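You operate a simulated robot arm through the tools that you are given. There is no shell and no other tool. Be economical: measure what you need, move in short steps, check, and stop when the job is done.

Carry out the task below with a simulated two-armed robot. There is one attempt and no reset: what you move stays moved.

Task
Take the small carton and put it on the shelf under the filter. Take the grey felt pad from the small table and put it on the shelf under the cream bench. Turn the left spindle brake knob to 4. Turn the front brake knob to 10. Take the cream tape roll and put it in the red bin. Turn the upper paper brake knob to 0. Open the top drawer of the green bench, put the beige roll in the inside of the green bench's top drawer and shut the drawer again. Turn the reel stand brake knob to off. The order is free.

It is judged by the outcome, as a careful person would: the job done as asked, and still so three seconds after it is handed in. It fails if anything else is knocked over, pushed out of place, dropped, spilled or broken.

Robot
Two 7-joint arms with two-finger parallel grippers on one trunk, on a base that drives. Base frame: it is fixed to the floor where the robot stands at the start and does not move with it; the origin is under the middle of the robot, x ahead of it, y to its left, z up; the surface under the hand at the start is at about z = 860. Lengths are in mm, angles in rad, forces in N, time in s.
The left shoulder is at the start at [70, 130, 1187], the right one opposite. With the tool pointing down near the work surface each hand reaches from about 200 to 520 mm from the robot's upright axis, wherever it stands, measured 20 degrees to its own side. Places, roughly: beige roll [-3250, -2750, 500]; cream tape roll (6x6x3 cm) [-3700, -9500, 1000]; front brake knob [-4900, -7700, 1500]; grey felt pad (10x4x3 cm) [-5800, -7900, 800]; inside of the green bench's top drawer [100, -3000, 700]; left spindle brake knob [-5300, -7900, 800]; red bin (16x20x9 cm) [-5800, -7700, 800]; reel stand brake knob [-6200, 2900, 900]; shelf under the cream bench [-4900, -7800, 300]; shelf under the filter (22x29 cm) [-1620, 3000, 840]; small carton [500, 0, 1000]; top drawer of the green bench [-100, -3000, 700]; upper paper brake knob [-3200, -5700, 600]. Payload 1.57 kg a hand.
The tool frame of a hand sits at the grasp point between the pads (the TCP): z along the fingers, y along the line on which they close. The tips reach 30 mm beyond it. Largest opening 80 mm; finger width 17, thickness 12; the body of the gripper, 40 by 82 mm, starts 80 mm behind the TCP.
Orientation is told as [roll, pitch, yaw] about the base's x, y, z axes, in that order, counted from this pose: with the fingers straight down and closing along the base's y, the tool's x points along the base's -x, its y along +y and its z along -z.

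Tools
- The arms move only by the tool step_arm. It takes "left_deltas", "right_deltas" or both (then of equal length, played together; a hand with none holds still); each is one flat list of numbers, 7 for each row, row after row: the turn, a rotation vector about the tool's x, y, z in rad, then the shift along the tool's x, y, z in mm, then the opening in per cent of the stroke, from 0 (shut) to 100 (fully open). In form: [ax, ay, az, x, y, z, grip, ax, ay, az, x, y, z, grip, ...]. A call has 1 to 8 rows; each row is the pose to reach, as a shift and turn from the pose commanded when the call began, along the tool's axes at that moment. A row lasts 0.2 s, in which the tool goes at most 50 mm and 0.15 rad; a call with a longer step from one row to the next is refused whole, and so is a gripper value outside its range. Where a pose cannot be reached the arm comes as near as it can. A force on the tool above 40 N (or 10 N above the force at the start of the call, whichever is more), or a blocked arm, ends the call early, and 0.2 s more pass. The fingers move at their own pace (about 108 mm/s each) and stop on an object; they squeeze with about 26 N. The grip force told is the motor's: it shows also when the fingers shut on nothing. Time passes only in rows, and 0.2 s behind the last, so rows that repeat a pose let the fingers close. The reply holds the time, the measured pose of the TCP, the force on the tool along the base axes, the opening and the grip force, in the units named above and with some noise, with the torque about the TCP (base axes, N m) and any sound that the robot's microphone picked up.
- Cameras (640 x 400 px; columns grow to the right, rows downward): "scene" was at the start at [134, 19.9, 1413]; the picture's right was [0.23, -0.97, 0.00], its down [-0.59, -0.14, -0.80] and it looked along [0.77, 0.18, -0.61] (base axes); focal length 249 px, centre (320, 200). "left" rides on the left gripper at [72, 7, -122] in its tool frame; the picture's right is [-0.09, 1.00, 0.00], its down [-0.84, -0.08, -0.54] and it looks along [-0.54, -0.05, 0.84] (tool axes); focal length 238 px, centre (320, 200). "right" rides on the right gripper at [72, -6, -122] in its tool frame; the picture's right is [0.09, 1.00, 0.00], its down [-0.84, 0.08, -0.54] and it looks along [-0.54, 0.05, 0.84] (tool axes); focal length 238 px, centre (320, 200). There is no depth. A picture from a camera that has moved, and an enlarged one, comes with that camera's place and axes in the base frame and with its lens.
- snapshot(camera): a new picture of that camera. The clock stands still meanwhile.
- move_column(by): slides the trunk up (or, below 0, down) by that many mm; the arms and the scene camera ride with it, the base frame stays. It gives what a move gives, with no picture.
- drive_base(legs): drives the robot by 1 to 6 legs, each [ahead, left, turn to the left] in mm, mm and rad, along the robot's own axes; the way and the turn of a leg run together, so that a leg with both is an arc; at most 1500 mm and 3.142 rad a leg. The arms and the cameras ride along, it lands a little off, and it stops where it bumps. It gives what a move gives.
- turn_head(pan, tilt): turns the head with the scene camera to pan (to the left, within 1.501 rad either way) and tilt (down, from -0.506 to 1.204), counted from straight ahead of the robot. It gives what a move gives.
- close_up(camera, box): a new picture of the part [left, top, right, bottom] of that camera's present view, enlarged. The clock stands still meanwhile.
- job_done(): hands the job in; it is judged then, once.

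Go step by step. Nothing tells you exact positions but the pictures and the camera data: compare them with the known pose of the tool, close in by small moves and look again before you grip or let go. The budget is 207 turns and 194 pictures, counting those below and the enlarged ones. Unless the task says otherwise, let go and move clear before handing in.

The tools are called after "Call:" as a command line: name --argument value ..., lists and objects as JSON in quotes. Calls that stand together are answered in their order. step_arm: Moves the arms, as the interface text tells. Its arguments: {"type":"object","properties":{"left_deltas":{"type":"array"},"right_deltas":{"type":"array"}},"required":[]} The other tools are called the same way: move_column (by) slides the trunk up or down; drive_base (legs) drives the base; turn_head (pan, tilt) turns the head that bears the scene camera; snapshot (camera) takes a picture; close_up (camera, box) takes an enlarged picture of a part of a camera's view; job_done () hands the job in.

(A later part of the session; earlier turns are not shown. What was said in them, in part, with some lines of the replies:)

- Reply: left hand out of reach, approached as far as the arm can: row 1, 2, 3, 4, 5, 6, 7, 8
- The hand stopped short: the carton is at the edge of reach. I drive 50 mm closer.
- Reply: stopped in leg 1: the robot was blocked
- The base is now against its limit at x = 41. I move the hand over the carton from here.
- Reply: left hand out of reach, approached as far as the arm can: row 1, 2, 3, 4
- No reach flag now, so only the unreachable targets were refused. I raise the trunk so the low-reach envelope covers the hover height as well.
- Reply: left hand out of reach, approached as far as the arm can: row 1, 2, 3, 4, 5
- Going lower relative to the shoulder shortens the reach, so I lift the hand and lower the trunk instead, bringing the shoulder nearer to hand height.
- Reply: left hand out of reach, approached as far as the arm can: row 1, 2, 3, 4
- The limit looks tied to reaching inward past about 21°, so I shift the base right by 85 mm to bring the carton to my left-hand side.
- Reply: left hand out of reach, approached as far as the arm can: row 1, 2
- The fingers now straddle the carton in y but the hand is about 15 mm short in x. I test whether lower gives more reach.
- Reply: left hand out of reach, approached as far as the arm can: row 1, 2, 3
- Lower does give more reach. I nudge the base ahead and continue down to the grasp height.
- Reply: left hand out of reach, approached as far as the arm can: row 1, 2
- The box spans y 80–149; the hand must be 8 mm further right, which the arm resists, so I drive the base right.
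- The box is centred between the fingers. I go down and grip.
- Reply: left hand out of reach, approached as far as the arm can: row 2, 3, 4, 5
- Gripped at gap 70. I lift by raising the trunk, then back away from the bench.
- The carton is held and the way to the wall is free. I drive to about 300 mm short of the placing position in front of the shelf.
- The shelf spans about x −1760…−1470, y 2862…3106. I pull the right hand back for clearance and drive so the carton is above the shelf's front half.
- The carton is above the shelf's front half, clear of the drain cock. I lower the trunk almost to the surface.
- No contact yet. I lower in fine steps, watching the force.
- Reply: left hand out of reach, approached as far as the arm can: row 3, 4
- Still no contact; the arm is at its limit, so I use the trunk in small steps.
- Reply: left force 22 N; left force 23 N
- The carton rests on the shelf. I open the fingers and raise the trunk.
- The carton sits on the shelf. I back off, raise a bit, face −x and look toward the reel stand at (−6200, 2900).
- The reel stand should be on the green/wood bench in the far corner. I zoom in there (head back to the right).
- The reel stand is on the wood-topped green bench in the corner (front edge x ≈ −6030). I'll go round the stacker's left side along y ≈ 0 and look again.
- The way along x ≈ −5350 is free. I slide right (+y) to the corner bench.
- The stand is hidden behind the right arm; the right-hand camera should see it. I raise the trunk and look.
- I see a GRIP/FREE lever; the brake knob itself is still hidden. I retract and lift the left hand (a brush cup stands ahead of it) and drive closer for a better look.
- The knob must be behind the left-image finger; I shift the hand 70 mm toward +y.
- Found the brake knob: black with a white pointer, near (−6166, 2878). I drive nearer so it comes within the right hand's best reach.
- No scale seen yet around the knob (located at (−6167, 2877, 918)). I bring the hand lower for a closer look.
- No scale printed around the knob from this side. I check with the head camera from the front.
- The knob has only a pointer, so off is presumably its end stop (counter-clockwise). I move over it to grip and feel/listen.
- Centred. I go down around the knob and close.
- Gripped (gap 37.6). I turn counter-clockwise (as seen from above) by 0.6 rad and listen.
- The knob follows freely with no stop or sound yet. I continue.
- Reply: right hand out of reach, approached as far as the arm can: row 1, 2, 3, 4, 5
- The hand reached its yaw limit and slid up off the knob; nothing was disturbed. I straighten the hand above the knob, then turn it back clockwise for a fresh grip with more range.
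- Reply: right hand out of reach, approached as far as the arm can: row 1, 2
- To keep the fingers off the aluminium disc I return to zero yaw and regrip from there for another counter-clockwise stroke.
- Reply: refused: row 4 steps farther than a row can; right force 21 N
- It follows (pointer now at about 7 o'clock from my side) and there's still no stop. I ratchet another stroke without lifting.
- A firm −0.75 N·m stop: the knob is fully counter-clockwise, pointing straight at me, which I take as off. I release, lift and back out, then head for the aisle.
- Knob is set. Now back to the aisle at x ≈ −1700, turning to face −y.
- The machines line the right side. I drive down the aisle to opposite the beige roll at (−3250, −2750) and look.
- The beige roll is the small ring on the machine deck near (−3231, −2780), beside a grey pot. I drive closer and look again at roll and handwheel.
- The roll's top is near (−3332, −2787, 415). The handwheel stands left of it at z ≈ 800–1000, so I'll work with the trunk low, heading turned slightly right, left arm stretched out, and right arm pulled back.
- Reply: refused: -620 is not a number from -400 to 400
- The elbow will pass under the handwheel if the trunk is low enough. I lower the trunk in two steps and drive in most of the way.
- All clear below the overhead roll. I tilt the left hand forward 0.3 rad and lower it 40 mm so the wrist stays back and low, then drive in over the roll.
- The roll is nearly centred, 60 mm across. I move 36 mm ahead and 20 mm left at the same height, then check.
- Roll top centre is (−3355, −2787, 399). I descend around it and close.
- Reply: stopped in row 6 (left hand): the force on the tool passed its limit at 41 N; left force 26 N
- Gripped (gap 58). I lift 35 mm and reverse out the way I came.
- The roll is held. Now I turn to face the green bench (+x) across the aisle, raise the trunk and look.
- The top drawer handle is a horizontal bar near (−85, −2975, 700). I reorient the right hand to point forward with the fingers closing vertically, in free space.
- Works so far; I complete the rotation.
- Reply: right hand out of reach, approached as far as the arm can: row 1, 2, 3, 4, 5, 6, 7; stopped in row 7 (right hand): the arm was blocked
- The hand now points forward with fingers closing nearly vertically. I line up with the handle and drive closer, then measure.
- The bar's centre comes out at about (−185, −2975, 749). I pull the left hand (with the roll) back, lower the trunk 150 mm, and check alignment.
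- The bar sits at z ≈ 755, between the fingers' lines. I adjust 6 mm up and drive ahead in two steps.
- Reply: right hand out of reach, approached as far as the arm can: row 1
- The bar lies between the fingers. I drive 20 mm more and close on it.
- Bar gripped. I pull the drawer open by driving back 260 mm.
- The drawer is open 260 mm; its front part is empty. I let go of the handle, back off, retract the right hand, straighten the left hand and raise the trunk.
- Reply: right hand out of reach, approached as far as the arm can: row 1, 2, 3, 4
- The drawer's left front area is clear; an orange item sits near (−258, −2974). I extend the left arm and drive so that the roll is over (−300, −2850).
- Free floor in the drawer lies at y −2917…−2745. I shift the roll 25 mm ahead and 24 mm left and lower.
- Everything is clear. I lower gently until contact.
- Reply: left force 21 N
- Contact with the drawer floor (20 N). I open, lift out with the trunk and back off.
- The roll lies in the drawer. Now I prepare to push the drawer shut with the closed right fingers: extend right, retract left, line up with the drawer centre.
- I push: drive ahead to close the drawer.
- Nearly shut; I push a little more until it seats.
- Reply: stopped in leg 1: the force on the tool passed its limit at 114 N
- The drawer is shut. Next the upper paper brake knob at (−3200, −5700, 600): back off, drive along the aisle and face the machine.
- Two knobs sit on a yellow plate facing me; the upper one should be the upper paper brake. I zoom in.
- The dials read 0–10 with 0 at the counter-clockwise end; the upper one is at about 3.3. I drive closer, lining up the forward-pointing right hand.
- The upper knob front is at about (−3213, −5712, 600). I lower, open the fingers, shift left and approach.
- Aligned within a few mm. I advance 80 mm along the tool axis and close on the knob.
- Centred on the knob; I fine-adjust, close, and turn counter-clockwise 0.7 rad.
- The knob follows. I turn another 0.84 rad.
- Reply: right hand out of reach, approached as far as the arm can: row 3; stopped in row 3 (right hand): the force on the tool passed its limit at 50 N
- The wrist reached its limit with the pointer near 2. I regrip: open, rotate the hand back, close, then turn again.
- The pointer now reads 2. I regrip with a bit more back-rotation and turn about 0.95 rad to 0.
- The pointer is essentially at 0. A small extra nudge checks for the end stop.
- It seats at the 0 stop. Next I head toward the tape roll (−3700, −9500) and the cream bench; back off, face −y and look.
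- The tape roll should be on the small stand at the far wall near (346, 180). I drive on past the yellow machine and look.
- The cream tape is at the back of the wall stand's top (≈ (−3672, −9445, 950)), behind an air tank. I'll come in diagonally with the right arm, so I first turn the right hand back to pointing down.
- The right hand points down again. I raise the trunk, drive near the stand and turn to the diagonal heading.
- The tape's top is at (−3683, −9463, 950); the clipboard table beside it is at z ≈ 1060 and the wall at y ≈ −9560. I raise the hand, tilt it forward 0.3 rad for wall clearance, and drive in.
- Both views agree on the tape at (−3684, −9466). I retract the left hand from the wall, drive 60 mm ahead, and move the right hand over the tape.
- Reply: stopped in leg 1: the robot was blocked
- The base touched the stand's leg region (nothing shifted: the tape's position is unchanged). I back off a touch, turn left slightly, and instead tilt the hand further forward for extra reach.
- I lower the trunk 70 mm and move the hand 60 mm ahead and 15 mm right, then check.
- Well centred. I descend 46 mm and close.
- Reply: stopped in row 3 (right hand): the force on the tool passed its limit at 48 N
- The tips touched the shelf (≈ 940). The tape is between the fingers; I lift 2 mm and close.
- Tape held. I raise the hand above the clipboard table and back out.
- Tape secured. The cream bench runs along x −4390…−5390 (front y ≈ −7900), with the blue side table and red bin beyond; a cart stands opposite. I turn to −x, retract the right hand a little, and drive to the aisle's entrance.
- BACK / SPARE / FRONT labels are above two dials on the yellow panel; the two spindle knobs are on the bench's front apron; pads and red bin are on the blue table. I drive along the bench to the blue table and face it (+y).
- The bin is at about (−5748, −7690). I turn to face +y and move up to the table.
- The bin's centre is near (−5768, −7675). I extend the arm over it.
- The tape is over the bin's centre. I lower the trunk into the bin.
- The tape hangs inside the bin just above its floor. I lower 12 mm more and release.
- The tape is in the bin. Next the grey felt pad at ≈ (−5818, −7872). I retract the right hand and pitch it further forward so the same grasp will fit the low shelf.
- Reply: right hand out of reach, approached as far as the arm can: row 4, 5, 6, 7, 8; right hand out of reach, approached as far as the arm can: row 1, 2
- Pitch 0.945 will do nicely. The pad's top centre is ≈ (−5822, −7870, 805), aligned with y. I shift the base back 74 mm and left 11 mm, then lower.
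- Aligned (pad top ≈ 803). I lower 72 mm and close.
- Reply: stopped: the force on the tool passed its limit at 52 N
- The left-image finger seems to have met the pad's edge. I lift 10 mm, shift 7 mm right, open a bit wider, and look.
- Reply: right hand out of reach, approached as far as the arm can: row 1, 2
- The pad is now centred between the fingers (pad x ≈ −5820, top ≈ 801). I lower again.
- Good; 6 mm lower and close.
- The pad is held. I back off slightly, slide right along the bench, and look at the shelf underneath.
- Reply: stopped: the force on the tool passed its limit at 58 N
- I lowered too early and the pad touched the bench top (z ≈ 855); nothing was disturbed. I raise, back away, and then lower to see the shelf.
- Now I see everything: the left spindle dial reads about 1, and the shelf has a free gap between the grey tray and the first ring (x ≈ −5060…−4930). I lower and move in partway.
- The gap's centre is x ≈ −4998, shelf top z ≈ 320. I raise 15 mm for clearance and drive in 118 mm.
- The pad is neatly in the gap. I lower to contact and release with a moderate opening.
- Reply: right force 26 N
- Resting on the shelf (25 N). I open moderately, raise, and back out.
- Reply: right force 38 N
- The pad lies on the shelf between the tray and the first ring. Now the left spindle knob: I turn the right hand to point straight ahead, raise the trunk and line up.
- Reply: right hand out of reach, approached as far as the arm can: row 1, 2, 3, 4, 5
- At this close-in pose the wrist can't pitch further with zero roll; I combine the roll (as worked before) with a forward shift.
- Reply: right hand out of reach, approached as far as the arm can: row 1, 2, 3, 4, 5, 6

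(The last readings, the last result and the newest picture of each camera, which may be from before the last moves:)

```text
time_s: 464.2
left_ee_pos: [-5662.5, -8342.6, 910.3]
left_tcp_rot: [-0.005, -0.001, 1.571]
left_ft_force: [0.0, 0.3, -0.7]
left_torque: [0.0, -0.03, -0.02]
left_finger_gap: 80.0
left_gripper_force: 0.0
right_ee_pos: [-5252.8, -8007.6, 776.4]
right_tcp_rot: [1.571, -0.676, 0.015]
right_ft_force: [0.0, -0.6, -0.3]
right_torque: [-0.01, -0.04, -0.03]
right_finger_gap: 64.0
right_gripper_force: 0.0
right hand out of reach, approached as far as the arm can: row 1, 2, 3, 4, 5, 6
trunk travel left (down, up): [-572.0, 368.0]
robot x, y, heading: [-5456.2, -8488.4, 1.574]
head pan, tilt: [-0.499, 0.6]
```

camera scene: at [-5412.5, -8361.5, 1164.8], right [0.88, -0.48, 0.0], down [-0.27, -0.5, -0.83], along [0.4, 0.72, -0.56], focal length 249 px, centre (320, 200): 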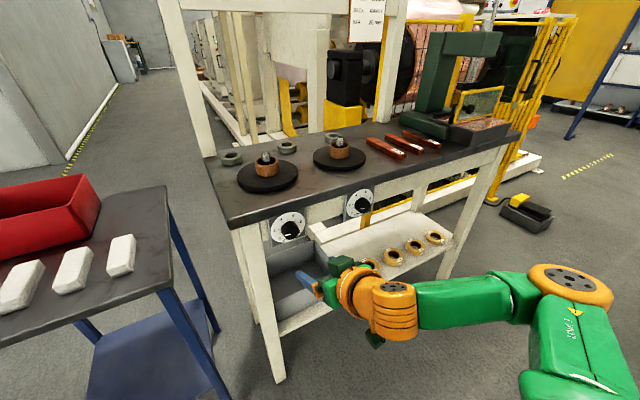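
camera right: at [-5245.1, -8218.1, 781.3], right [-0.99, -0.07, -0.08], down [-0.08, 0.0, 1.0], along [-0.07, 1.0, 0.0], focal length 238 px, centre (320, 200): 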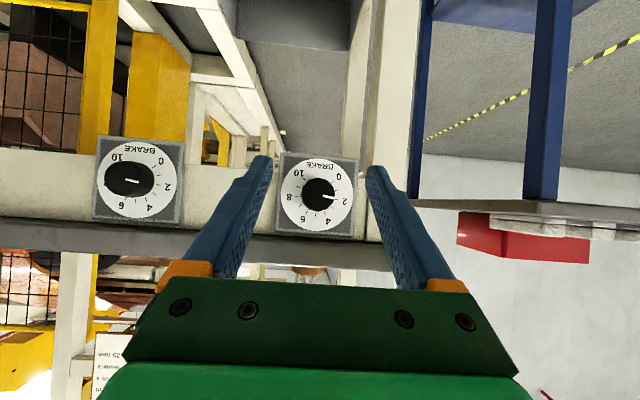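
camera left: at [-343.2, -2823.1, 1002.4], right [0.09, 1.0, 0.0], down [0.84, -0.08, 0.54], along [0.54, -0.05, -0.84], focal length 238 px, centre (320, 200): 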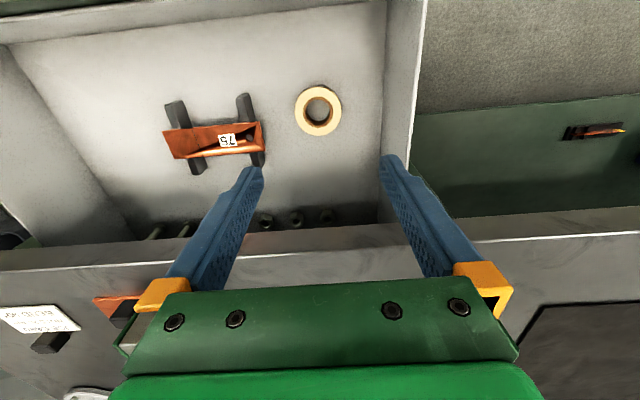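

The forward pose is reached (roll 0.9). I roll back 0.55 rad for a fresh turning range, shift left 8 mm, and look.

Call:
step_arm --right_deltas '[0, 0, -0.14, 0, 0, 0, 80, 0, 0, -0.28, 0, 0, 0, 80, 0, 0, -0.42, 0, 0, 0, 80, 0, 0, -0.55, 0, 0, 0, 80]'

Call:
drive_base --legs '[[0, 8, 0]]'

Call:
snapshot --camera "right"

```text
time_s: 465.2
left_ee_pos: [-5660.5, -8341.1, 910.1]
left_tcp_rot: [-0.003, -0.003, 1.573]
left_ft_force: [0.6, -0.3, -0.3]
left_torque: [-0.02, 0.02, 0.0]
left_finger_gap: 80.0
left_gripper_force: 0.1
right_ee_pos: [-5251.4, -8007.2, 776.4]
right_tcp_rot: [1.571, -1.223, 0.02]
right_ft_force: [0.4, 0.0, 0.1]
right_torque: [0.0, -0.03, -0.02]
right_finger_gap: 64.1
right_gripper_force: 0.1
right hand out of reach, approached as far as the arm can: row 4
trunk travel left (down, up): [-572.0, 368.0]
robot x, y, heading: [-5453.7, -8490.3, 1.568]
head pan, tilt: [-0.499, 0.6]
```

```text
time_s: 465.9
left_ee_pos: [-5668.7, -8341.4, 910.6]
left_tcp_rot: [-0.002, 0.001, 1.572]
left_ft_force: [0.5, 0.2, 1.0]
left_torque: [0.0, 0.02, -0.01]
left_finger_gap: 80.0
left_gripper_force: 0.1
right_ee_pos: [-5259.3, -8007.5, 776.1]
right_tcp_rot: [1.575, -1.221, 0.019]
right_ft_force: [0.0, -0.6, -0.1]
right_torque: [0.03, 0.01, -0.02]
right_finger_gap: 64.0
right_gripper_force: 0.0
trunk travel left (down, up): [-572.0, 368.0]
robot x, y, heading: [-5461.0, -8489.9, 1.57]
head pan, tilt: [-0.499, 0.6]
```

```text
48 pictures are left
camera right: at [-5275.3, -8129.3, 705.7], right [-0.97, -0.02, 0.25], down [0.23, -0.54, 0.81], along [0.12, 0.84, 0.52], focal length 238 px, centre (320, 200)
```

right: 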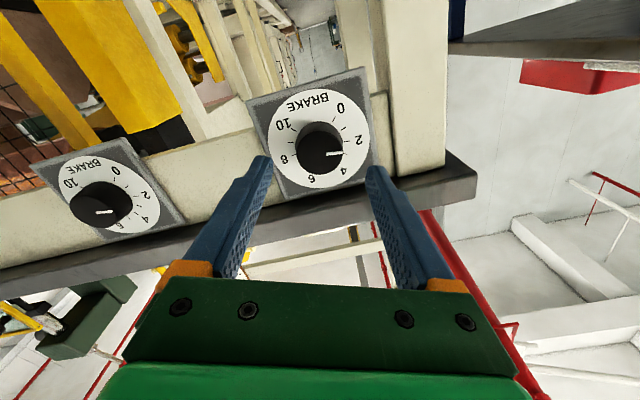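

The knob (front at ≈ (−5262, −7941, 776)) is centred. I advance 48 mm, close, and turn clockwise 0.7 rad.

Call:
step_arm --right_deltas '[0, 0, 0, 0, 2, 24, 80, 0, 0, 0, 0, 2, 48, 80, 0, 0, 0, 0, 2, 48, 0, 0, 0, 0, 0, 2, 48, 0, 0, 0, 0.14, 0, 2, 48, 0, 0, 0, 0.28, 0, 2, 48, 0, 0, 0, 0.42, 0, 2, 48, 0, 0, 0, 0.56, 0, 2, 48, 0]'

Call:
close_up --camera "right" --box '[220, 80, 420, 240]'

```text
time_s: 467.7
left_ee_pos: [-5666.6, -8341.0, 910.6]
left_tcp_rot: [0.0, 0.0, 1.571]
left_ft_force: [0.2, -0.9, 0.4]
left_torque: [-0.04, -0.02, 0.0]
left_finger_gap: 79.9
left_gripper_force: 0.0
right_ee_pos: [-5258.2, -7959.9, 775.2]
right_tcp_rot: [1.573, -0.655, 0.019]
right_ft_force: [9.9, -0.4, -2.5]
right_torque: [0.59, -0.03, -1.05]
right_finger_gap: 39.1
right_gripper_force: 44.1
right hand out of reach, approached as far as the arm can: row 2, 3
trunk travel left (down, up): [-572.0, 368.0]
robot x, y, heading: [-5465.7, -8488.2, 1.567]
head pan, tilt: [-0.499, 0.6]
```

```text
2.50 times, centred on (320, 160) of right
camera zoom: at [-5309.8, -8081.6, 726.3], right [-0.68, -0.01, 0.73], down [0.63, -0.53, 0.57], along [0.38, 0.85, 0.37], focal length 596 px, centre (320, 300)
```

zoom: 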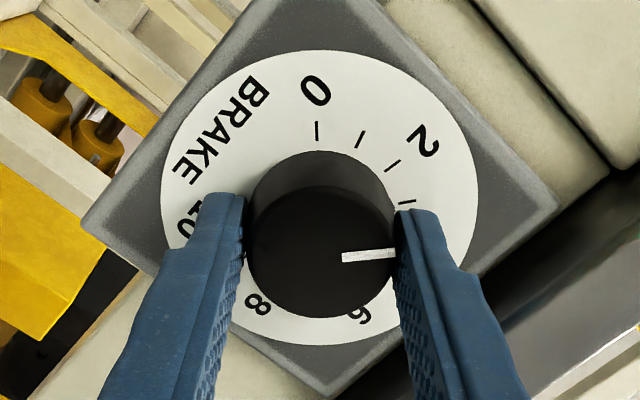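

The pointer reads about 3.2. I turn a further 0.36 rad.

Call:
step_arm --right_deltas '[0, 0, 0.12, 0, 0, 0, 0, 0, 0, 0.24, 0, 0, 0, 0, 0, 0, 0.36, 0, 0, 0, 0, 0, 0, 0.36, 0, 0, 0, 0]'

Call:
close_up --camera "right" --box '[220, 80, 420, 240]'

```text
time_s: 468.7
left_ee_pos: [-5664.9, -8340.3, 910.3]
left_tcp_rot: [0.0, -0.001, 1.57]
left_ft_force: [0.6, 0.0, -0.2]
left_torque: [0.01, -0.04, 0.0]
left_finger_gap: 80.2
left_gripper_force: 0.1
right_ee_pos: [-5259.6, -7957.7, 775.3]
right_tcp_rot: [1.571, -0.294, 0.018]
right_ft_force: [14.6, 0.1, 0.1]
right_torque: [0.16, 0.02, -1.22]
right_finger_gap: 39.0
right_gripper_force: 44.0
trunk travel left (down, up): [-572.0, 368.0]
robot x, y, heading: [-5460.3, -8489.3, 1.566]
head pan, tilt: [-0.499, 0.6]
```

```text
2.50 times, centred on (320, 160) of right
camera zoom: at [-5323.6, -8082.0, 747.8], right [-0.38, -0.01, 0.93], down [0.79, -0.53, 0.32], along [0.48, 0.85, 0.21], focal length 596 px, centre (320, 300)
```

zoom: 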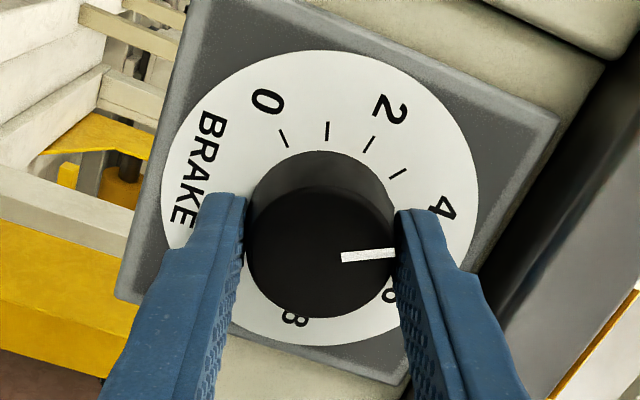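

The pointer is on 4. I release, retreat and verify.

Call:
step_arm --right_deltas '[0, 0, 0, 0, 0, 0, 80, 0, 0, 0, 0, 0, 0, 80, 0, 0, 0, 0, 0, -35, 80, 0, 0, 0, 0, 0, -70, 80]'

Call:
close_up --camera "right" --box '[230, 80, 400, 220]'

```text
time_s: 469.7
left_ee_pos: [-5669.3, -8342.9, 909.2]
left_tcp_rot: [-0.004, -0.002, 1.572]
left_ft_force: [-0.5, -0.3, 0.2]
left_torque: [-0.03, -0.03, -0.02]
left_finger_gap: 80.0
left_gripper_force: 0.1
right_ee_pos: [-5260.4, -8030.7, 774.6]
right_tcp_rot: [1.572, -0.301, 0.021]
right_ft_force: [-0.1, 0.2, 0.9]
right_torque: [0.01, 0.02, 0.0]
right_finger_gap: 64.0
right_gripper_force: 0.1
trunk travel left (down, up): [-572.0, 368.0]
robot x, y, heading: [-5464.7, -8489.0, 1.571]
head pan, tilt: [-0.499, 0.6]
```

```text
2.86 times, centred on (315, 150) of right
camera zoom: at [-5325.0, -8153.6, 746.6], right [-0.38, -0.01, 0.92], down [0.79, -0.53, 0.32], along [0.48, 0.85, 0.21], focal length 681 px, centre (334, 343)
```

zoom: 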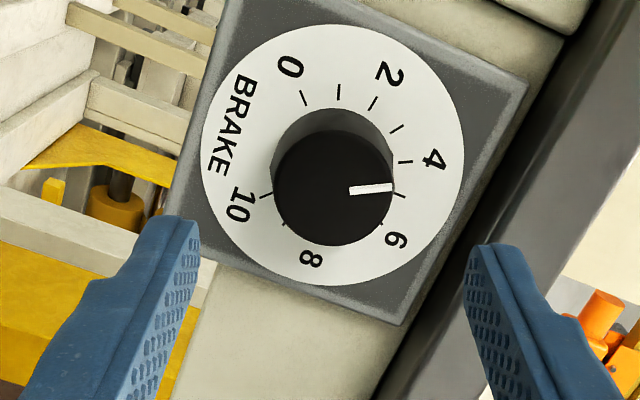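

Left spindle knob reads 4. Now the front brake knob, high on the yellow panel (≈ (−4850, −7700, 1512)). I raise the trunk and then the arm here in free space.

Call:
move_column --by 365

Call:
step_arm --right_deltas '[0, 0, 0, -13.6, 44, 0, 80, 0, 0, 0, -27.2, 88, 0, 80, 0, 0, 0, -40.8, 132, 0, 80, 0, 0, 0, -54.4, 176, 0, 80, 0, 0, 0, -68, 220, 0, 80, 0, 0, 0, -81.6, 264, 0, 80, 0, 0, 0, -95, 308, 0, 80, 0, 0, 0, -109, 352, 0, 80]'

```text
time_s: 473.3
left_ee_pos: [-5669.5, -8340.4, 1274.9]
left_tcp_rot: [-0.004, -0.002, 1.572]
left_ft_force: [0.0, 0.7, -0.1]
left_torque: [0.05, 0.01, 0.01]
left_finger_gap: 80.2
left_gripper_force: 0.0
right_ee_pos: [-5260.1, -8029.8, 1139.5]
right_tcp_rot: [1.572, -0.301, 0.02]
right_ft_force: [-0.3, -0.1, 0.0]
right_torque: [0.01, 0.0, -0.01]
right_finger_gap: 63.9
right_gripper_force: 0.1
trunk travel left (down, up): [-937.0, 3.0]
robot x, y, heading: [-5461.0, -8489.6, 1.568]
head pan, tilt: [-0.499, 0.6]
```

```text
time_s: 475.1
left_ee_pos: [-5670.5, -8340.3, 1275.3]
left_tcp_rot: [-0.007, -0.001, 1.573]
left_ft_force: [-0.4, 0.3, -0.4]
left_torque: [-0.02, -0.02, 0.01]
left_finger_gap: 80.2
left_gripper_force: 0.0
right_ee_pos: [-5264.3, -8032.2, 1506.2]
right_tcp_rot: [1.57, -0.304, 0.021]
right_ft_force: [0.1, -0.2, -0.2]
right_torque: [-0.03, 0.01, -0.02]
right_finger_gap: 63.8
right_gripper_force: 0.0
right hand out of reach, approached as far as the arm can: row 3, 4
trunk travel left (down, up): [-937.0, 3.0]
robot x, y, heading: [-5462.1, -8490.0, 1.569]
head pan, tilt: [-0.499, 0.6]
```

The hand is at z = 1506. I drive over to the FRONT knob, stopping short, and look.

Call:
drive_base --legs '[[120, 0, 0], [0, -415, 0]]'

Call:
turn_head --pan -0.2 --tilt 0.0

Call:
snapshot --camera "scene"

Call:
snapshot --camera "right"

```text
time_s: 478.4
left_ee_pos: [-5258.0, -8226.1, 1275.1]
left_tcp_rot: [-0.009, -0.002, 1.576]
left_ft_force: [0.2, 0.0, 0.7]
left_torque: [-0.04, -0.04, 0.05]
left_finger_gap: 79.8
left_gripper_force: 0.0
right_ee_pos: [-4852.6, -7914.9, 1508.0]
right_tcp_rot: [1.572, -0.304, 0.026]
right_ft_force: [0.1, 0.7, -0.4]
right_torque: [0.0, 0.02, -0.05]
right_finger_gap: 63.9
right_gripper_force: 0.1
trunk travel left (down, up): [-937.0, 3.0]
robot x, y, heading: [-5049.8, -8373.2, 1.572]
head pan, tilt: [-0.499, 0.6]
```

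```text
time_s: 479.4
left_ee_pos: [-5254.1, -8225.2, 1276.7]
left_tcp_rot: [-0.003, 0.0, 1.577]
left_ft_force: [-0.2, -0.6, 0.2]
left_torque: [0.02, 0.02, -0.03]
left_finger_gap: 80.0
left_gripper_force: 0.0
right_ee_pos: [-4848.6, -7914.2, 1506.3]
right_tcp_rot: [1.573, -0.301, 0.026]
right_ft_force: [0.1, -0.2, 0.4]
right_torque: [-0.01, 0.01, 0.03]
right_finger_gap: 63.8
right_gripper_force: 0.0
trunk travel left (down, up): [-937.0, 3.0]
robot x, y, heading: [-5046.7, -8372.7, 1.576]
head pan, tilt: [-0.201, 0.0]
```

```text
44 pictures are left
camera scene: at [-5029.9, -8234.8, 1584.9], right [0.98, -0.2, 0.0], down [0.0, 0.0, -1.0], along [0.2, 0.98, 0.0], focal length 249 px, centre (320, 200)
```

scene: 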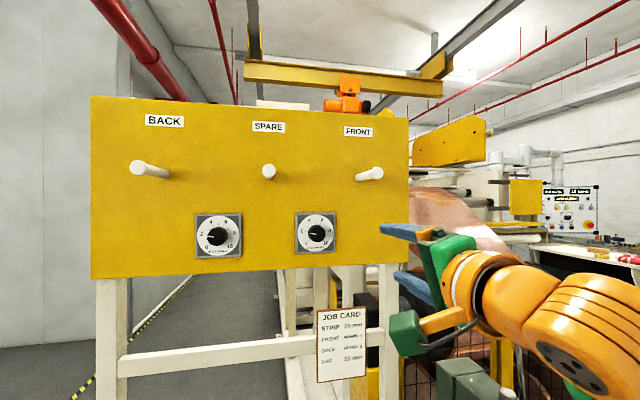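

```text
43 pictures are left
camera right: at [-4912.7, -8038.3, 1478.9], right [-0.38, -0.01, 0.92], down [0.79, -0.52, 0.32], along [0.48, 0.85, 0.21], focal length 238 px, centre (320, 200)
```

right: 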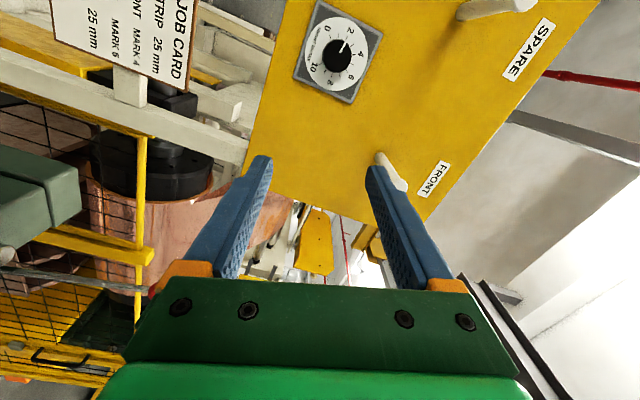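

The FRONT knob is at (−4922, −7671, 1508). I roll the hand back for turning range and shift left 73 mm and ahead 120 mm.

Call:
step_arm --right_deltas '[0, 0, -0.14, 0, 0, 0, 80, 0, 0, -0.28, 0, 0, 0, 80, 0, 0, -0.42, 0, 0, 0, 80, 0, 0, -0.56, 0, 0, 0, 80, 0, 0, -0.7, 0, 0, 0, 80, 0, 0, -0.84, 0, 0, 0, 80, 0, 0, -0.92, 0, 0, 0, 80]'

Call:
drive_base --legs '[[0, 73, 0], [120, 0, 0]]'

Call:
snapshot --camera "right"

```text
time_s: 481.0
left_ee_pos: [-5254.4, -8226.5, 1275.9]
left_tcp_rot: [-0.004, -0.001, 1.576]
left_ft_force: [0.3, 0.5, 0.3]
left_torque: [-0.01, -0.05, 0.01]
left_finger_gap: 80.1
left_gripper_force: 0.0
right_ee_pos: [-4850.0, -7913.8, 1507.8]
right_tcp_rot: [1.575, -1.225, 0.022]
right_ft_force: [0.1, 0.7, 0.2]
right_torque: [-0.01, 0.03, 0.0]
right_finger_gap: 63.9
right_gripper_force: 0.0
trunk travel left (down, up): [-937.0, 3.0]
robot x, y, heading: [-5048.7, -8372.1, 1.574]
head pan, tilt: [-0.201, 0.0]
```

```text
time_s: 482.9
left_ee_pos: [-5326.4, -8110.8, 1275.9]
left_tcp_rot: [-0.004, -0.007, 1.578]
left_ft_force: [0.6, 0.0, -0.4]
left_torque: [0.05, 0.03, -0.01]
left_finger_gap: 79.8
left_gripper_force: 0.1
right_ee_pos: [-4921.8, -7798.7, 1509.0]
right_tcp_rot: [1.59, -1.221, 0.011]
right_ft_force: [0.0, -0.5, 1.3]
right_torque: [0.02, 0.0, -0.01]
right_finger_gap: 64.0
right_gripper_force: 0.1
trunk travel left (down, up): [-937.0, 3.0]
robot x, y, heading: [-5118.3, -8252.2, 1.571]
head pan, tilt: [-0.201, 0.0]
```

```text
42 pictures are left
camera right: at [-4936.2, -7921.2, 1438.6], right [-0.97, -0.03, 0.25], down [0.23, -0.54, 0.81], along [0.11, 0.84, 0.53], focal length 238 px, centre (320, 200)
```

right: 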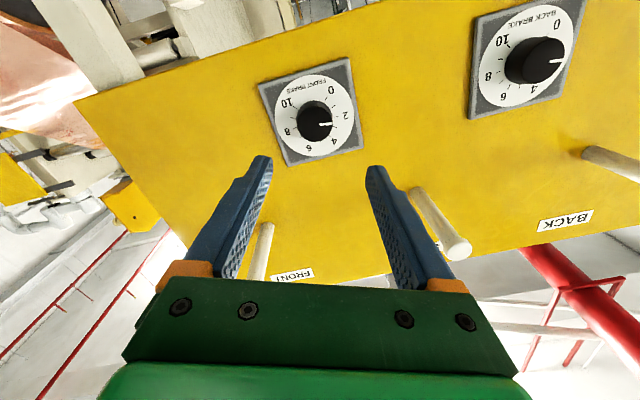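

The dials are labelled FRONT BRAKE / BACK BRAKE; front reads about 2.5. I approach 60 mm by base and re-check.

Call:
drive_base --legs '[[58, 0, 0]]'

Call:
snapshot --camera "right"

```text
time_s: 483.9
left_ee_pos: [-5328.6, -8054.8, 1277.1]
left_tcp_rot: [-0.004, -0.007, 1.58]
left_ft_force: [-0.3, 0.0, -0.7]
left_torque: [0.06, -0.01, -0.02]
left_finger_gap: 79.9
left_gripper_force: 0.1
right_ee_pos: [-4922.2, -7744.1, 1510.5]
right_tcp_rot: [1.597, -1.221, 0.002]
right_ft_force: [-0.2, -0.3, 0.4]
right_torque: [-0.01, 0.0, 0.02]
right_finger_gap: 63.8
right_gripper_force: 0.1
trunk travel left (down, up): [-937.0, 3.0]
robot x, y, heading: [-5120.5, -8192.9, 1.573]
head pan, tilt: [-0.201, 0.0]
```

```text
41 pictures are left
camera right: at [-4938.2, -7866.1, 1439.7], right [-0.97, -0.03, 0.25], down [0.23, -0.54, 0.81], along [0.11, 0.84, 0.53], focal length 238 px, centre (320, 200)
```

right: 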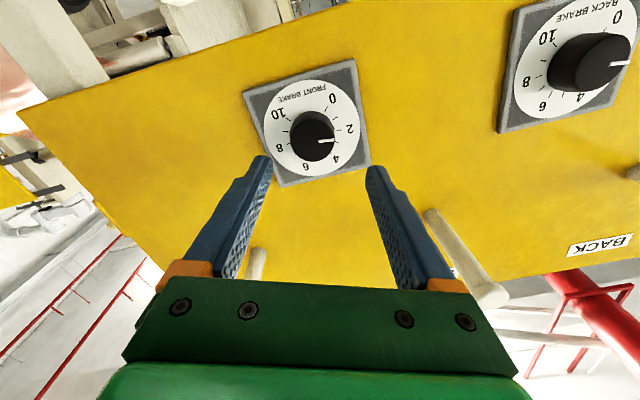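

I go 5 mm down and 62 mm ahead, then check before closing.

Call:
step_arm --right_deltas '[0, 0, 0, 5, -2, 30, 80, 0, 0, 0, 5, -2, 60, 80, 0, 0, 0, 5, -2, 64, 80]'

Call:
close_up --camera "right" --box '[220, 80, 420, 240]'

```text
time_s: 484.7
left_ee_pos: [-5328.8, -8055.0, 1276.7]
left_tcp_rot: [-0.005, -0.01, 1.578]
left_ft_force: [-0.3, -0.2, -0.1]
left_torque: [-0.05, 0.02, -0.01]
left_finger_gap: 79.9
left_gripper_force: 0.0
right_ee_pos: [-4925.9, -7678.9, 1505.7]
right_tcp_rot: [1.597, -1.222, 0.004]
right_ft_force: [-1.3, -11.5, -3.2]
right_torque: [-0.25, 0.14, -0.46]
right_finger_gap: 63.5
right_gripper_force: 0.2
trunk travel left (down, up): [-937.0, 3.0]
robot x, y, heading: [-5121.5, -8189.9, 1.572]
head pan, tilt: [-0.201, 0.0]
```

```text
2.50 times, centred on (320, 160) of right
camera zoom: at [-4940.9, -7800.4, 1434.9], right [-0.97, -0.03, 0.25], down [0.23, -0.54, 0.81], along [0.11, 0.84, 0.53], focal length 596 px, centre (320, 300)
```

zoom: 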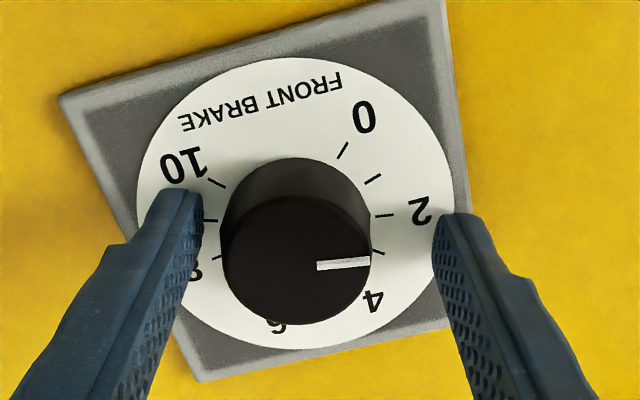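

The fingertips just touch the dial plate. I back off 5 mm, shift 5 mm right, close and turn clockwise.

Call:
step_arm --right_deltas '[0, 0, 0, 0, -5, -5, 80, 0, 0, 0, 0, -5, -5, 0, 0, 0, 0, 0, -5, -5, 0, 0, 0, 0.14, 0, -5, -5, 0, 0, 0, 0.28, 0, -5, -5, 0, 0, 0, 0.42, 0, -5, -5, 0, 0, 0, 0.56, 0, -5, -5, 0, 0, 0, 0.7, 0, -5, -5, 0]'

Call:
step_arm --right_deltas '[0, 0, 0.13, 0, 0, 0, 0, 0, 0, 0.25, 0, 0, 0, 0]'

Call:
close_up --camera "right" --box '[220, 80, 420, 240]'

```text
time_s: 486.5
left_ee_pos: [-5330.2, -8049.6, 1276.5]
left_tcp_rot: [-0.005, -0.003, 1.581]
left_ft_force: [-0.2, 0.5, 0.5]
left_torque: [-0.01, -0.02, 0.03]
left_finger_gap: 80.0
left_gripper_force: 0.2
right_ee_pos: [-4921.0, -7679.4, 1503.8]
right_tcp_rot: [1.581, -0.52, 0.021]
right_ft_force: [1.7, 4.7, 25.1]
right_torque: [1.17, -0.05, -0.92]
right_finger_gap: 38.9
right_gripper_force: 44.5
trunk travel left (down, up): [-937.0, 3.0]
robot x, y, heading: [-5114.8, -8190.2, 1.574]
head pan, tilt: [-0.201, 0.0]
```

```text
time_s: 487.1
left_ee_pos: [-5330.0, -8049.9, 1275.5]
left_tcp_rot: [-0.007, -0.005, 1.58]
left_ft_force: [-0.4, -0.6, 0.0]
left_torque: [0.01, -0.01, 0.0]
left_finger_gap: 80.0
left_gripper_force: 0.1
right_ee_pos: [-4921.7, -7679.4, 1503.0]
right_tcp_rot: [1.582, -0.272, 0.027]
right_ft_force: [1.4, 9.6, 37.7]
right_torque: [0.98, -0.06, -0.74]
right_finger_gap: 38.8
right_gripper_force: 44.0
trunk travel left (down, up): [-937.0, 3.0]
robot x, y, heading: [-5120.0, -8192.5, 1.571]
head pan, tilt: [-0.201, 0.0]
```

```text
2.50 times, centred on (320, 160) of right
camera zoom: at [-4986.2, -7802.2, 1476.9], right [-0.36, -0.02, 0.93], down [0.8, -0.52, 0.29], along [0.48, 0.85, 0.2], focal length 596 px, centre (320, 300)
```

zoom: 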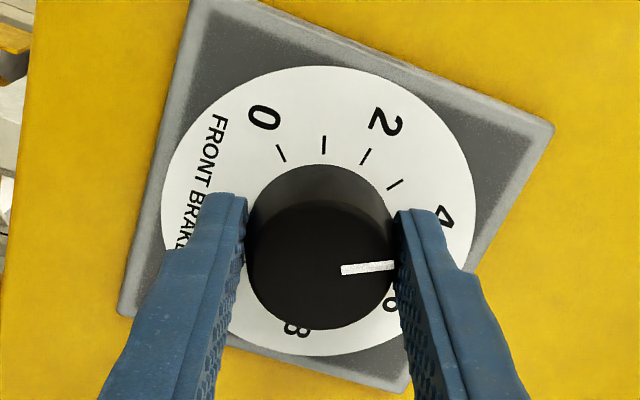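

It's at 4. I open, rotate back, raise 3 mm to relieve the side force, and take another stroke.

Call:
step_arm --right_deltas '[0, 0, 0, 0, 0, 0, 80, 0, 0, -0.136, -1, 3, 0, 80, 0, 0, -0.272, -1, 3, 0, 80, 0, 0, -0.408, -1, 3, 0, 80, 0, 0, -0.544, -1, 3, 0, 80, 0, 0, -0.68, -1, 3, 0, 80, 0, 0, -0.816, -1, 3, 0, 80, 0, 0, -0.95, -1, 3, 0, 80]'

Call:
step_arm --right_deltas '[0, 0, 0, 0, 0, 0, 0, 0, 0, 0, 0, 0, 0, 0, 0, 0, 0.14, 0, 0, 0, 0, 0, 0, 0.28, 0, 0, 0, 0, 0, 0, 0.42, 0, 0, 0, 0, 0, 0, 0.56, 0, 0, 0, 0, 0, 0, 0.7, 0, 0, 0, 0, 0, 0, 0.84, 0, 0, 0, 0]'

Call:
close_up --camera "right" --box '[220, 80, 420, 240]'

```text
time_s: 488.9
left_ee_pos: [-5328.0, -8050.4, 1276.7]
left_tcp_rot: [-0.003, -0.005, 1.579]
left_ft_force: [-0.8, 0.4, -0.4]
left_torque: [-0.02, 0.0, -0.01]
left_finger_gap: 80.2
left_gripper_force: 0.1
right_ee_pos: [-4918.5, -7680.0, 1505.2]
right_tcp_rot: [1.585, -1.223, 0.015]
right_ft_force: [-1.5, -6.8, -4.1]
right_torque: [-0.18, 0.2, -0.24]
right_finger_gap: 63.5
right_gripper_force: 0.0
trunk travel left (down, up): [-937.0, 3.0]
robot x, y, heading: [-5117.2, -8196.1, 1.574]
head pan, tilt: [-0.201, 0.0]
```

```text
time_s: 490.7
left_ee_pos: [-5325.9, -8049.6, 1275.2]
left_tcp_rot: [-0.004, -0.004, 1.579]
left_ft_force: [0.1, -0.6, 0.2]
left_torque: [-0.02, -0.03, 0.03]
left_finger_gap: 79.9
left_gripper_force: 0.1
right_ee_pos: [-4918.6, -7678.5, 1505.5]
right_tcp_rot: [1.58, -0.379, 0.025]
right_ft_force: [2.9, 2.7, 20.0]
right_torque: [0.77, 0.0, -0.64]
right_finger_gap: 39.0
right_gripper_force: 44.5
trunk travel left (down, up): [-937.0, 3.0]
robot x, y, heading: [-5120.7, -8188.3, 1.575]
head pan, tilt: [-0.201, 0.0]
```

```text
2.50 times, centred on (320, 160) of right
camera zoom: at [-4980.0, -7801.8, 1471.4], right [-0.45, -0.02, 0.89], down [0.76, -0.52, 0.38], along [0.46, 0.85, 0.25], focal length 596 px, centre (320, 300)
```

zoom: 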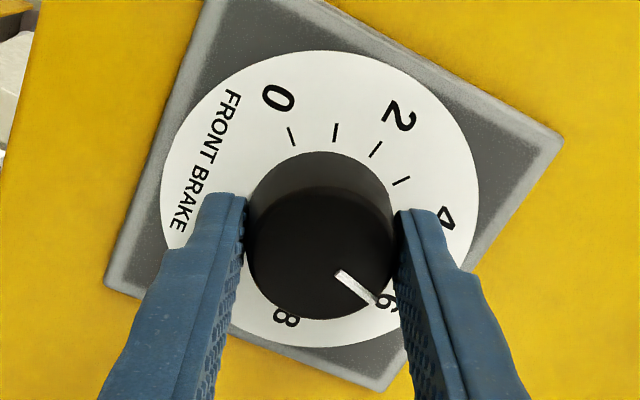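

About 5.8 now. Another stroke.

Call:
step_arm --right_deltas '[0, 0, 0.1, 0, 0, 0, 0, 0, 0, 0.1, 0, 2, 0, 80, 0, 0, -0.04, 0, 2, 0, 80, 0, 0, -0.18, 0, 2, 0, 80, 0, 0, -0.32, 0, 2, 0, 80, 0, 0, -0.46, 0, 2, 0, 80, 0, 0, -0.6, 0, 2, 0, 80, 0, 0, -0.74, 0, 2, 0, 80]'

Call:
step_arm --right_deltas '[0, 0, -0.1, 0, 0, 0, 80, 0, 0, -0.1, 0, 0, 0, 0, 0, 0, -0.1, 0, 0, 0, 0, 0, 0, 0.04, 0, 0, 0, 0, 0, 0, 0.18, 0, 0, 0, 0, 0, 0, 0.32, 0, 0, 0, 0, 0, 0, 0.46, 0, 0, 0, 0, 0, 0, 0.6, 0, 0, 0, 0]'

Call:
step_arm --right_deltas '[0, 0, 0.13, 0, 0, 0, 0, 0, 0, 0.26, 0, 0, 0, 0]'

Call:
close_up --camera "right" --box '[220, 80, 420, 240]'

```text
time_s: 492.5
left_ee_pos: [-5327.1, -8050.1, 1276.7]
left_tcp_rot: [-0.004, -0.006, 1.578]
left_ft_force: [0.0, 0.5, -0.7]
left_torque: [0.01, -0.03, 0.02]
left_finger_gap: 80.1
left_gripper_force: 0.1
right_ee_pos: [-4918.7, -7679.6, 1506.6]
right_tcp_rot: [1.583, -1.124, 0.018]
right_ft_force: [-0.8, -5.2, -2.9]
right_torque: [-0.14, 0.1, -0.22]
right_finger_gap: 63.9
right_gripper_force: 0.1
trunk travel left (down, up): [-937.0, 3.0]
robot x, y, heading: [-5116.3, -8195.0, 1.57]
head pan, tilt: [-0.201, 0.0]
```

```text
time_s: 494.3
left_ee_pos: [-5324.9, -8049.6, 1276.4]
left_tcp_rot: [-0.001, -0.004, 1.577]
left_ft_force: [-0.8, -0.3, 0.1]
left_torque: [-0.03, 0.03, 0.0]
left_finger_gap: 80.1
left_gripper_force: 0.0
right_ee_pos: [-4915.7, -7679.5, 1508.1]
right_tcp_rot: [1.576, -0.516, 0.027]
right_ft_force: [4.2, -1.8, 7.6]
right_torque: [0.64, 0.02, -0.47]
right_finger_gap: 39.0
right_gripper_force: 44.6
trunk travel left (down, up): [-937.0, 3.0]
robot x, y, heading: [-5119.1, -8188.2, 1.572]
head pan, tilt: [-0.201, 0.0]
```

```text
time_s: 494.9
left_ee_pos: [-5324.7, -8049.6, 1276.6]
left_tcp_rot: [-0.003, -0.003, 1.579]
left_ft_force: [0.0, 0.3, -0.6]
left_torque: [0.02, 0.0, 0.02]
left_finger_gap: 80.1
left_gripper_force: 0.0
right_ee_pos: [-4917.4, -7678.9, 1505.9]
right_tcp_rot: [1.574, -0.258, 0.029]
right_ft_force: [4.5, -3.6, 1.7]
right_torque: [0.51, 0.02, -0.78]
right_finger_gap: 39.1
right_gripper_force: 44.4
trunk travel left (down, up): [-937.0, 3.0]
robot x, y, heading: [-5119.5, -8193.8, 1.578]
head pan, tilt: [-0.201, 0.0]
```

```text
2.50 times, centred on (320, 160) of right
camera zoom: at [-4981.0, -7802.0, 1480.7], right [-0.34, -0.01, 0.94], down [0.8, -0.52, 0.29], along [0.48, 0.85, 0.19], focal length 596 px, centre (320, 300)
```

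zoom: 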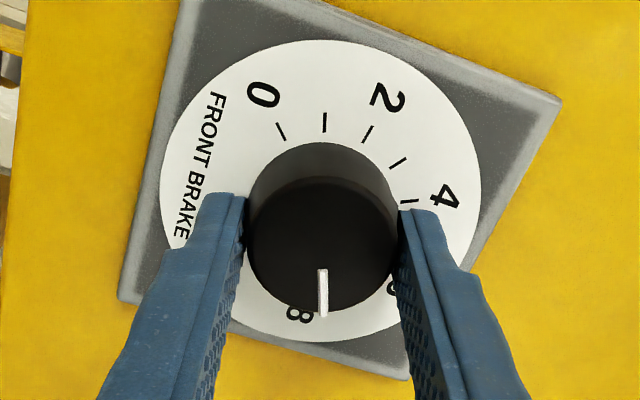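

About 7.6. Another stroke.

Call:
step_arm --right_deltas '[0, 0, 0, 0, 0, 0, 80, 0, 0, -0.136, 0, 0, 0, 80, 0, 0, -0.272, 0, 0, 0, 80, 0, 0, -0.408, 0, 0, 0, 80, 0, 0, -0.544, 0, 0, 0, 80, 0, 0, -0.68, 0, 0, 0, 80, 0, 0, -0.816, 0, 0, 0, 80, 0, 0, -0.95, 0, 0, 0, 80]'

Call:
step_arm --right_deltas '[0, 0, 0, 0, 0, 0, 0, 0, 0, 0, 0, 0, 0, 0, 0, 0, 0.14, 0, 0, 0, 0, 0, 0, 0.28, 0, 0, 0, 0, 0, 0, 0.42, 0, 0, 0, 0, 0, 0, 0.56, 0, 0, 0, 0, 0, 0, 0.7, 0, 0, 0, 0, 0, 0, 0.84, 0, 0, 0, 0]'

Call:
close_up --camera "right" --box '[220, 80, 420, 240]'

```text
time_s: 496.7
left_ee_pos: [-5327.5, -8049.8, 1275.6]
left_tcp_rot: [-0.005, -0.002, 1.579]
left_ft_force: [0.1, -0.1, 1.0]
left_torque: [0.0, 0.0, 0.0]
left_finger_gap: 80.2
left_gripper_force: 0.1
right_ee_pos: [-4920.1, -7678.5, 1507.5]
right_tcp_rot: [1.588, -1.214, 0.013]
right_ft_force: [-0.5, -3.9, -0.8]
right_torque: [-0.06, -0.01, -0.2]
right_finger_gap: 63.8
right_gripper_force: 0.2
trunk travel left (down, up): [-937.0, 3.0]
robot x, y, heading: [-5120.6, -8191.2, 1.581]
head pan, tilt: [-0.201, 0.0]
```

```text
time_s: 498.5
left_ee_pos: [-5326.3, -8048.8, 1275.6]
left_tcp_rot: [-0.003, -0.003, 1.581]
left_ft_force: [-0.5, 0.4, 0.2]
left_torque: [0.02, 0.0, -0.03]
left_finger_gap: 79.7
left_gripper_force: 0.0
right_ee_pos: [-4916.9, -7677.6, 1506.4]
right_tcp_rot: [1.571, -0.367, 0.029]
right_ft_force: [1.7, -4.5, -3.1]
right_torque: [0.16, 0.01, -0.51]
right_finger_gap: 39.3
right_gripper_force: 44.6
trunk travel left (down, up): [-937.0, 3.0]
robot x, y, heading: [-5122.1, -8190.3, 1.571]
head pan, tilt: [-0.201, 0.0]
```

```text
2.50 times, centred on (320, 160) of right
camera zoom: at [-4978.4, -7801.9, 1473.9], right [-0.44, -0.01, 0.9], down [0.77, -0.52, 0.37], along [0.46, 0.85, 0.24], focal length 596 px, centre (320, 300)
```

zoom: 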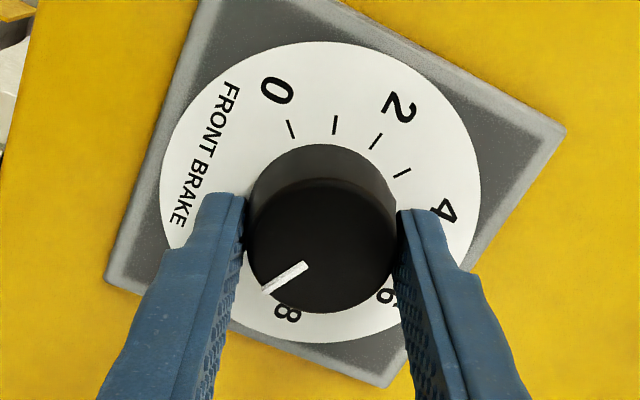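

About 9.5. I add 0.1 rad, regrip, and turn to the 10 stop.

Call:
step_arm --right_deltas '[0, 0, 0.08, 0, 0, 0, 0, 0, 0, 0.08, 0, 0, 0, 80, 0, 0, -0.06, 0, 0, 0, 80, 0, 0, -0.2, 0, 0, 0, 80, 0, 0, -0.34, 0, 0, 0, 80, 0, 0, -0.48, 0, 0, 0, 80, 0, 0, -0.6, 0, 0, 0, 80, 0, 0, -0.6, 0, 0, 0, 0]'

Call:
step_arm --right_deltas '[0, 0, 0, 0, 0, 0, 0, 0, 0, 0.06, 0, 0, 0, 0, 0, 0, 0.12, 0, 0, 0, 0, 0, 0, 0.16, 0, 0, 0, 0]'

Call:
close_up --camera "right" --box '[220, 80, 420, 240]'

```text
time_s: 500.3
left_ee_pos: [-5327.8, -8049.1, 1275.8]
left_tcp_rot: [-0.004, -0.006, 1.576]
left_ft_force: [0.3, 1.0, 0.7]
left_torque: [0.02, -0.01, -0.02]
left_finger_gap: 80.1
left_gripper_force: 0.1
right_ee_pos: [-4919.0, -7677.9, 1507.4]
right_tcp_rot: [1.582, -0.974, 0.022]
right_ft_force: [-0.3, -6.5, -4.7]
right_torque: [-0.38, 0.01, 0.22]
right_finger_gap: 39.8
right_gripper_force: 35.0
trunk travel left (down, up): [-937.0, 3.0]
robot x, y, heading: [-5120.4, -8191.0, 1.573]
head pan, tilt: [-0.201, 0.0]
```

```text
time_s: 501.3
left_ee_pos: [-5326.5, -8049.8, 1276.4]
left_tcp_rot: [-0.003, -0.004, 1.58]
left_ft_force: [-0.9, 0.3, -0.6]
left_torque: [0.04, -0.01, 0.01]
left_finger_gap: 79.9
left_gripper_force: 0.1
right_ee_pos: [-4917.4, -7677.8, 1506.8]
right_tcp_rot: [1.578, -0.808, 0.022]
right_ft_force: [1.0, -7.2, -5.3]
right_torque: [0.51, -0.03, -0.72]
right_finger_gap: 39.3
right_gripper_force: 44.7
trunk travel left (down, up): [-937.0, 3.0]
robot x, y, heading: [-5120.9, -8192.1, 1.574]
head pan, tilt: [-0.201, 0.0]
```

```text
2.50 times, centred on (320, 160) of right
camera zoom: at [-4959.7, -7801.2, 1449.5], right [-0.78, -0.03, 0.62], down [0.54, -0.53, 0.66], along [0.31, 0.85, 0.43], focal length 596 px, centre (320, 300)
```

zoom: 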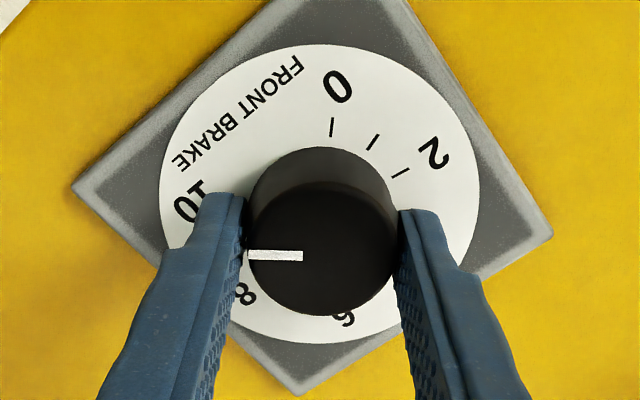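

Reads about 9.75; a bit more to the stop.

Call:
step_arm --right_deltas '[0, 0, 0.06, 0, 0, 0, 0, 0, 0, 0.12, 0, 0, 0, 0, 0, 0, 0.16, 0, 0, 0, 0, 0, 0, 0.16, 0, 0, 0, 0]'

Call:
close_up --camera "right" --box '[220, 80, 420, 240]'

```text
time_s: 502.3
left_ee_pos: [-5325.9, -8049.4, 1275.2]
left_tcp_rot: [-0.003, -0.004, 1.58]
left_ft_force: [-0.1, 0.4, -0.2]
left_torque: [0.01, 0.01, 0.04]
left_finger_gap: 79.9
left_gripper_force: 0.1
right_ee_pos: [-4915.7, -7677.9, 1508.0]
right_tcp_rot: [1.579, -0.65, 0.024]
right_ft_force: [3.3, -0.3, 6.4]
right_torque: [0.25, -0.26, -0.16]
right_finger_gap: 39.1
right_gripper_force: 44.4
trunk travel left (down, up): [-937.0, 3.0]
robot x, y, heading: [-5119.7, -8190.6, 1.576]
head pan, tilt: [-0.201, 0.0]
```

```text
2.50 times, centred on (320, 160) of right
camera zoom: at [-4966.8, -7801.3, 1457.6], right [-0.67, -0.02, 0.74], down [0.64, -0.53, 0.56], along [0.38, 0.85, 0.37], focal length 596 px, centre (320, 300)
```

zoom: 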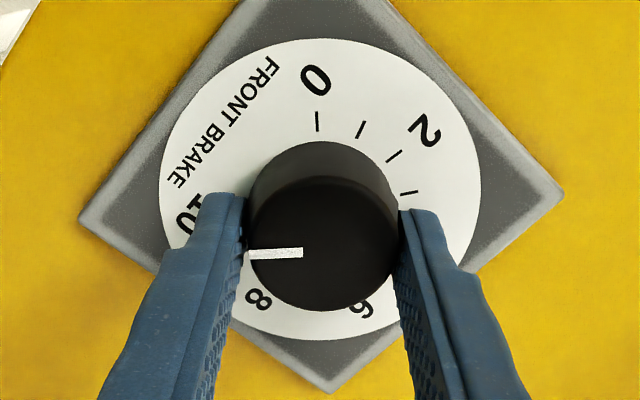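

At 10, against the stop. I release, retreat, and verify.

Call:
step_arm --right_deltas '[0, 0, 0, 0, 0, 0, 80, 0, 0, 0, 0, 0, 0, 80, 0, 0, 0, 0, 0, -35, 80, 0, 0, 0, 0, 0, -70, 80]'

Call:
close_up --camera "right" --box '[230, 60, 400, 220]'

Call:
drive_base --legs '[[-250, 0, 0]]'

Call:
turn_head --pan 0.1 --tilt 0.5

Call:
snapshot --camera "scene"

```text
time_s: 503.3
left_ee_pos: [-5327.1, -8047.5, 1275.5]
left_tcp_rot: [-0.004, -0.004, 1.578]
left_ft_force: [-0.4, -0.8, -0.2]
left_torque: [0.0, -0.01, -0.01]
left_finger_gap: 80.1
left_gripper_force: 0.0
right_ee_pos: [-4917.5, -7748.6, 1506.5]
right_tcp_rot: [1.575, -0.651, 0.025]
right_ft_force: [0.0, 0.6, 0.0]
right_torque: [-0.02, -0.01, 0.0]
right_finger_gap: 64.2
right_gripper_force: 0.1
trunk travel left (down, up): [-937.0, 3.0]
robot x, y, heading: [-5122.4, -8194.1, 1.572]
head pan, tilt: [-0.201, 0.0]
```

```text
2.50 times, centred on (315, 140) of right
camera zoom: at [-4968.0, -7871.9, 1456.3], right [-0.68, -0.02, 0.74], down [0.63, -0.53, 0.57], along [0.37, 0.85, 0.37], focal length 596 px, centre (332, 350)
```

zoom: 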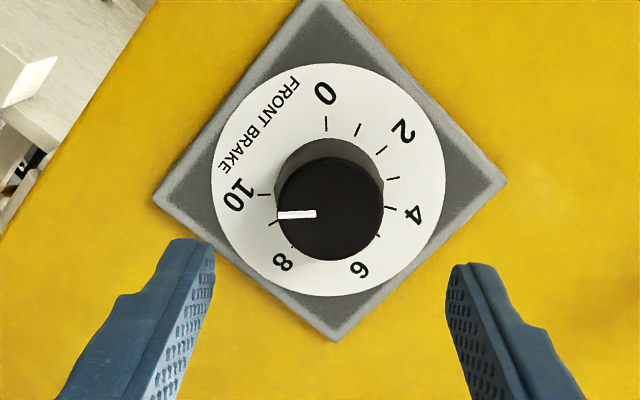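

```text
time_s: 505.1
left_ee_pos: [-5326.4, -8283.9, 1275.0]
left_tcp_rot: [-0.004, 0.004, 1.581]
left_ft_force: [0.3, 0.3, -0.5]
left_torque: [-0.02, 0.01, -0.01]
left_finger_gap: 80.0
left_gripper_force: 0.0
right_ee_pos: [-4916.3, -7981.7, 1502.3]
right_tcp_rot: [1.565, -0.651, 0.031]
right_ft_force: [-0.8, -0.1, 0.1]
right_torque: [0.03, -0.01, -0.02]
right_finger_gap: 64.1
right_gripper_force: 0.0
trunk travel left (down, up): [-937.0, 3.0]
robot x, y, heading: [-5119.4, -8434.8, 1.576]
head pan, tilt: [-0.201, 0.0]
```

```text
time_s: 506.0
left_ee_pos: [-5327.1, -8289.4, 1275.4]
left_tcp_rot: [-0.005, -0.002, 1.581]
left_ft_force: [0.3, 0.9, -0.7]
left_torque: [0.01, -0.03, 0.02]
left_finger_gap: 80.4
left_gripper_force: 0.1
right_ee_pos: [-4916.8, -7989.3, 1503.8]
right_tcp_rot: [1.573, -0.651, 0.028]
right_ft_force: [-0.5, 0.1, 0.3]
right_torque: [0.0, -0.01, 0.0]
right_finger_gap: 63.9
right_gripper_force: 0.0
trunk travel left (down, up): [-937.0, 3.0]
robot x, y, heading: [-5116.8, -8436.9, 1.571]
head pan, tilt: [0.099, 0.499]
```

```text
32 pictures are left
camera scene: at [-5129.1, -8295.9, 1539.1], right [0.99, 0.1, 0.0], down [0.05, -0.47, -0.88], along [-0.09, 0.87, -0.48], focal length 249 px, centre (320, 200)
```

scene: 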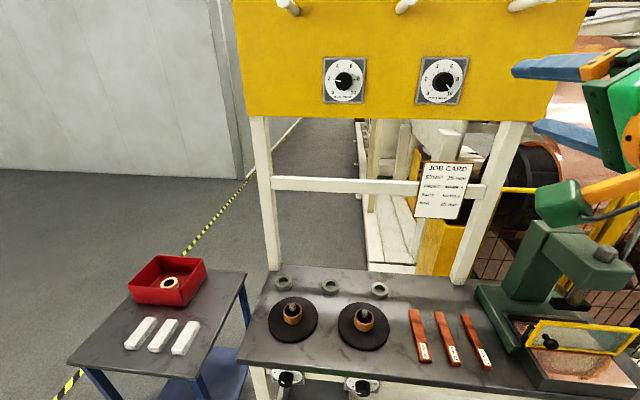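

The front view allows a check of both upper dials and the overall state.

Call:
turn_head --pan -0.3 --tilt 0.05

Call:
close_up --camera "scene" --box '[260, 180, 360, 260]'

```text
time_s: 506.9
left_ee_pos: [-5327.3, -8289.1, 1276.2]
left_tcp_rot: [-0.003, -0.003, 1.58]
left_ft_force: [0.1, -0.3, 0.6]
left_torque: [0.03, 0.01, 0.0]
left_finger_gap: 79.9
left_gripper_force: 0.1
right_ee_pos: [-4916.7, -7987.7, 1504.9]
right_tcp_rot: [1.572, -0.652, 0.029]
right_ft_force: [-0.5, 0.4, 0.6]
right_torque: [0.0, -0.01, 0.03]
right_finger_gap: 64.2
right_gripper_force: 0.0
trunk travel left (down, up): [-937.0, 3.0]
robot x, y, heading: [-5120.3, -8433.0, 1.577]
head pan, tilt: [-0.3, 0.051]
```

```text
5.00 times, centred on (310, 220) of scene
camera zoom: at [-5093.2, -8298.2, 1580.3], right [0.96, -0.29, 0.0], down [-0.01, -0.05, -1.0], along [0.29, 0.96, -0.05], focal length 1245 px, centre (370, 100)
```

zoom: 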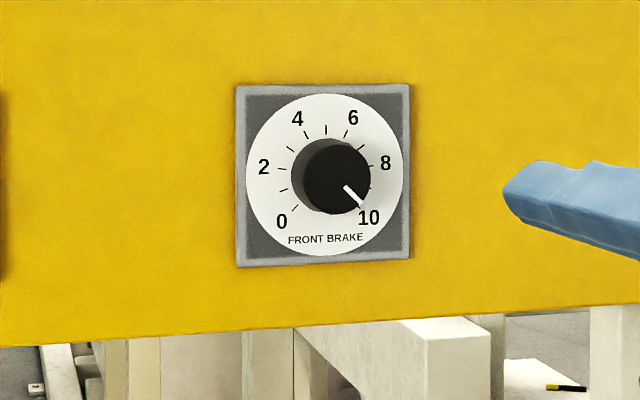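

Call:
job_done

```text
The job is handed in.
```

I completed all eight tasks and handed the job in, but the reel stand brake knob is a judgement call. It has no markings, so I took its full counter-clockwise stop as off.

- **Small carton:** it is on the shelf under the filter.
- **Grey felt pad:** it is on the shelf under the cream bench, between the grey tray and the first ring.
- **Cream tape roll:** it is in the red bin.
- **Beige roll:** it is in the green bench's top drawer, and the drawer is shut.
- **Knobs:** the left spindle brake reads 4, the front brake reads 10 and the upper paper brake reads 0.

Three unplanned contacts happened along the way:

- The base bumped a leg of the tape stand. I saw nothing on the stand move.
- The felt pad briefly pressed on the cream bench's top while I was carrying it.
- The hand slipped off the reel stand knob once. I saw no damage.
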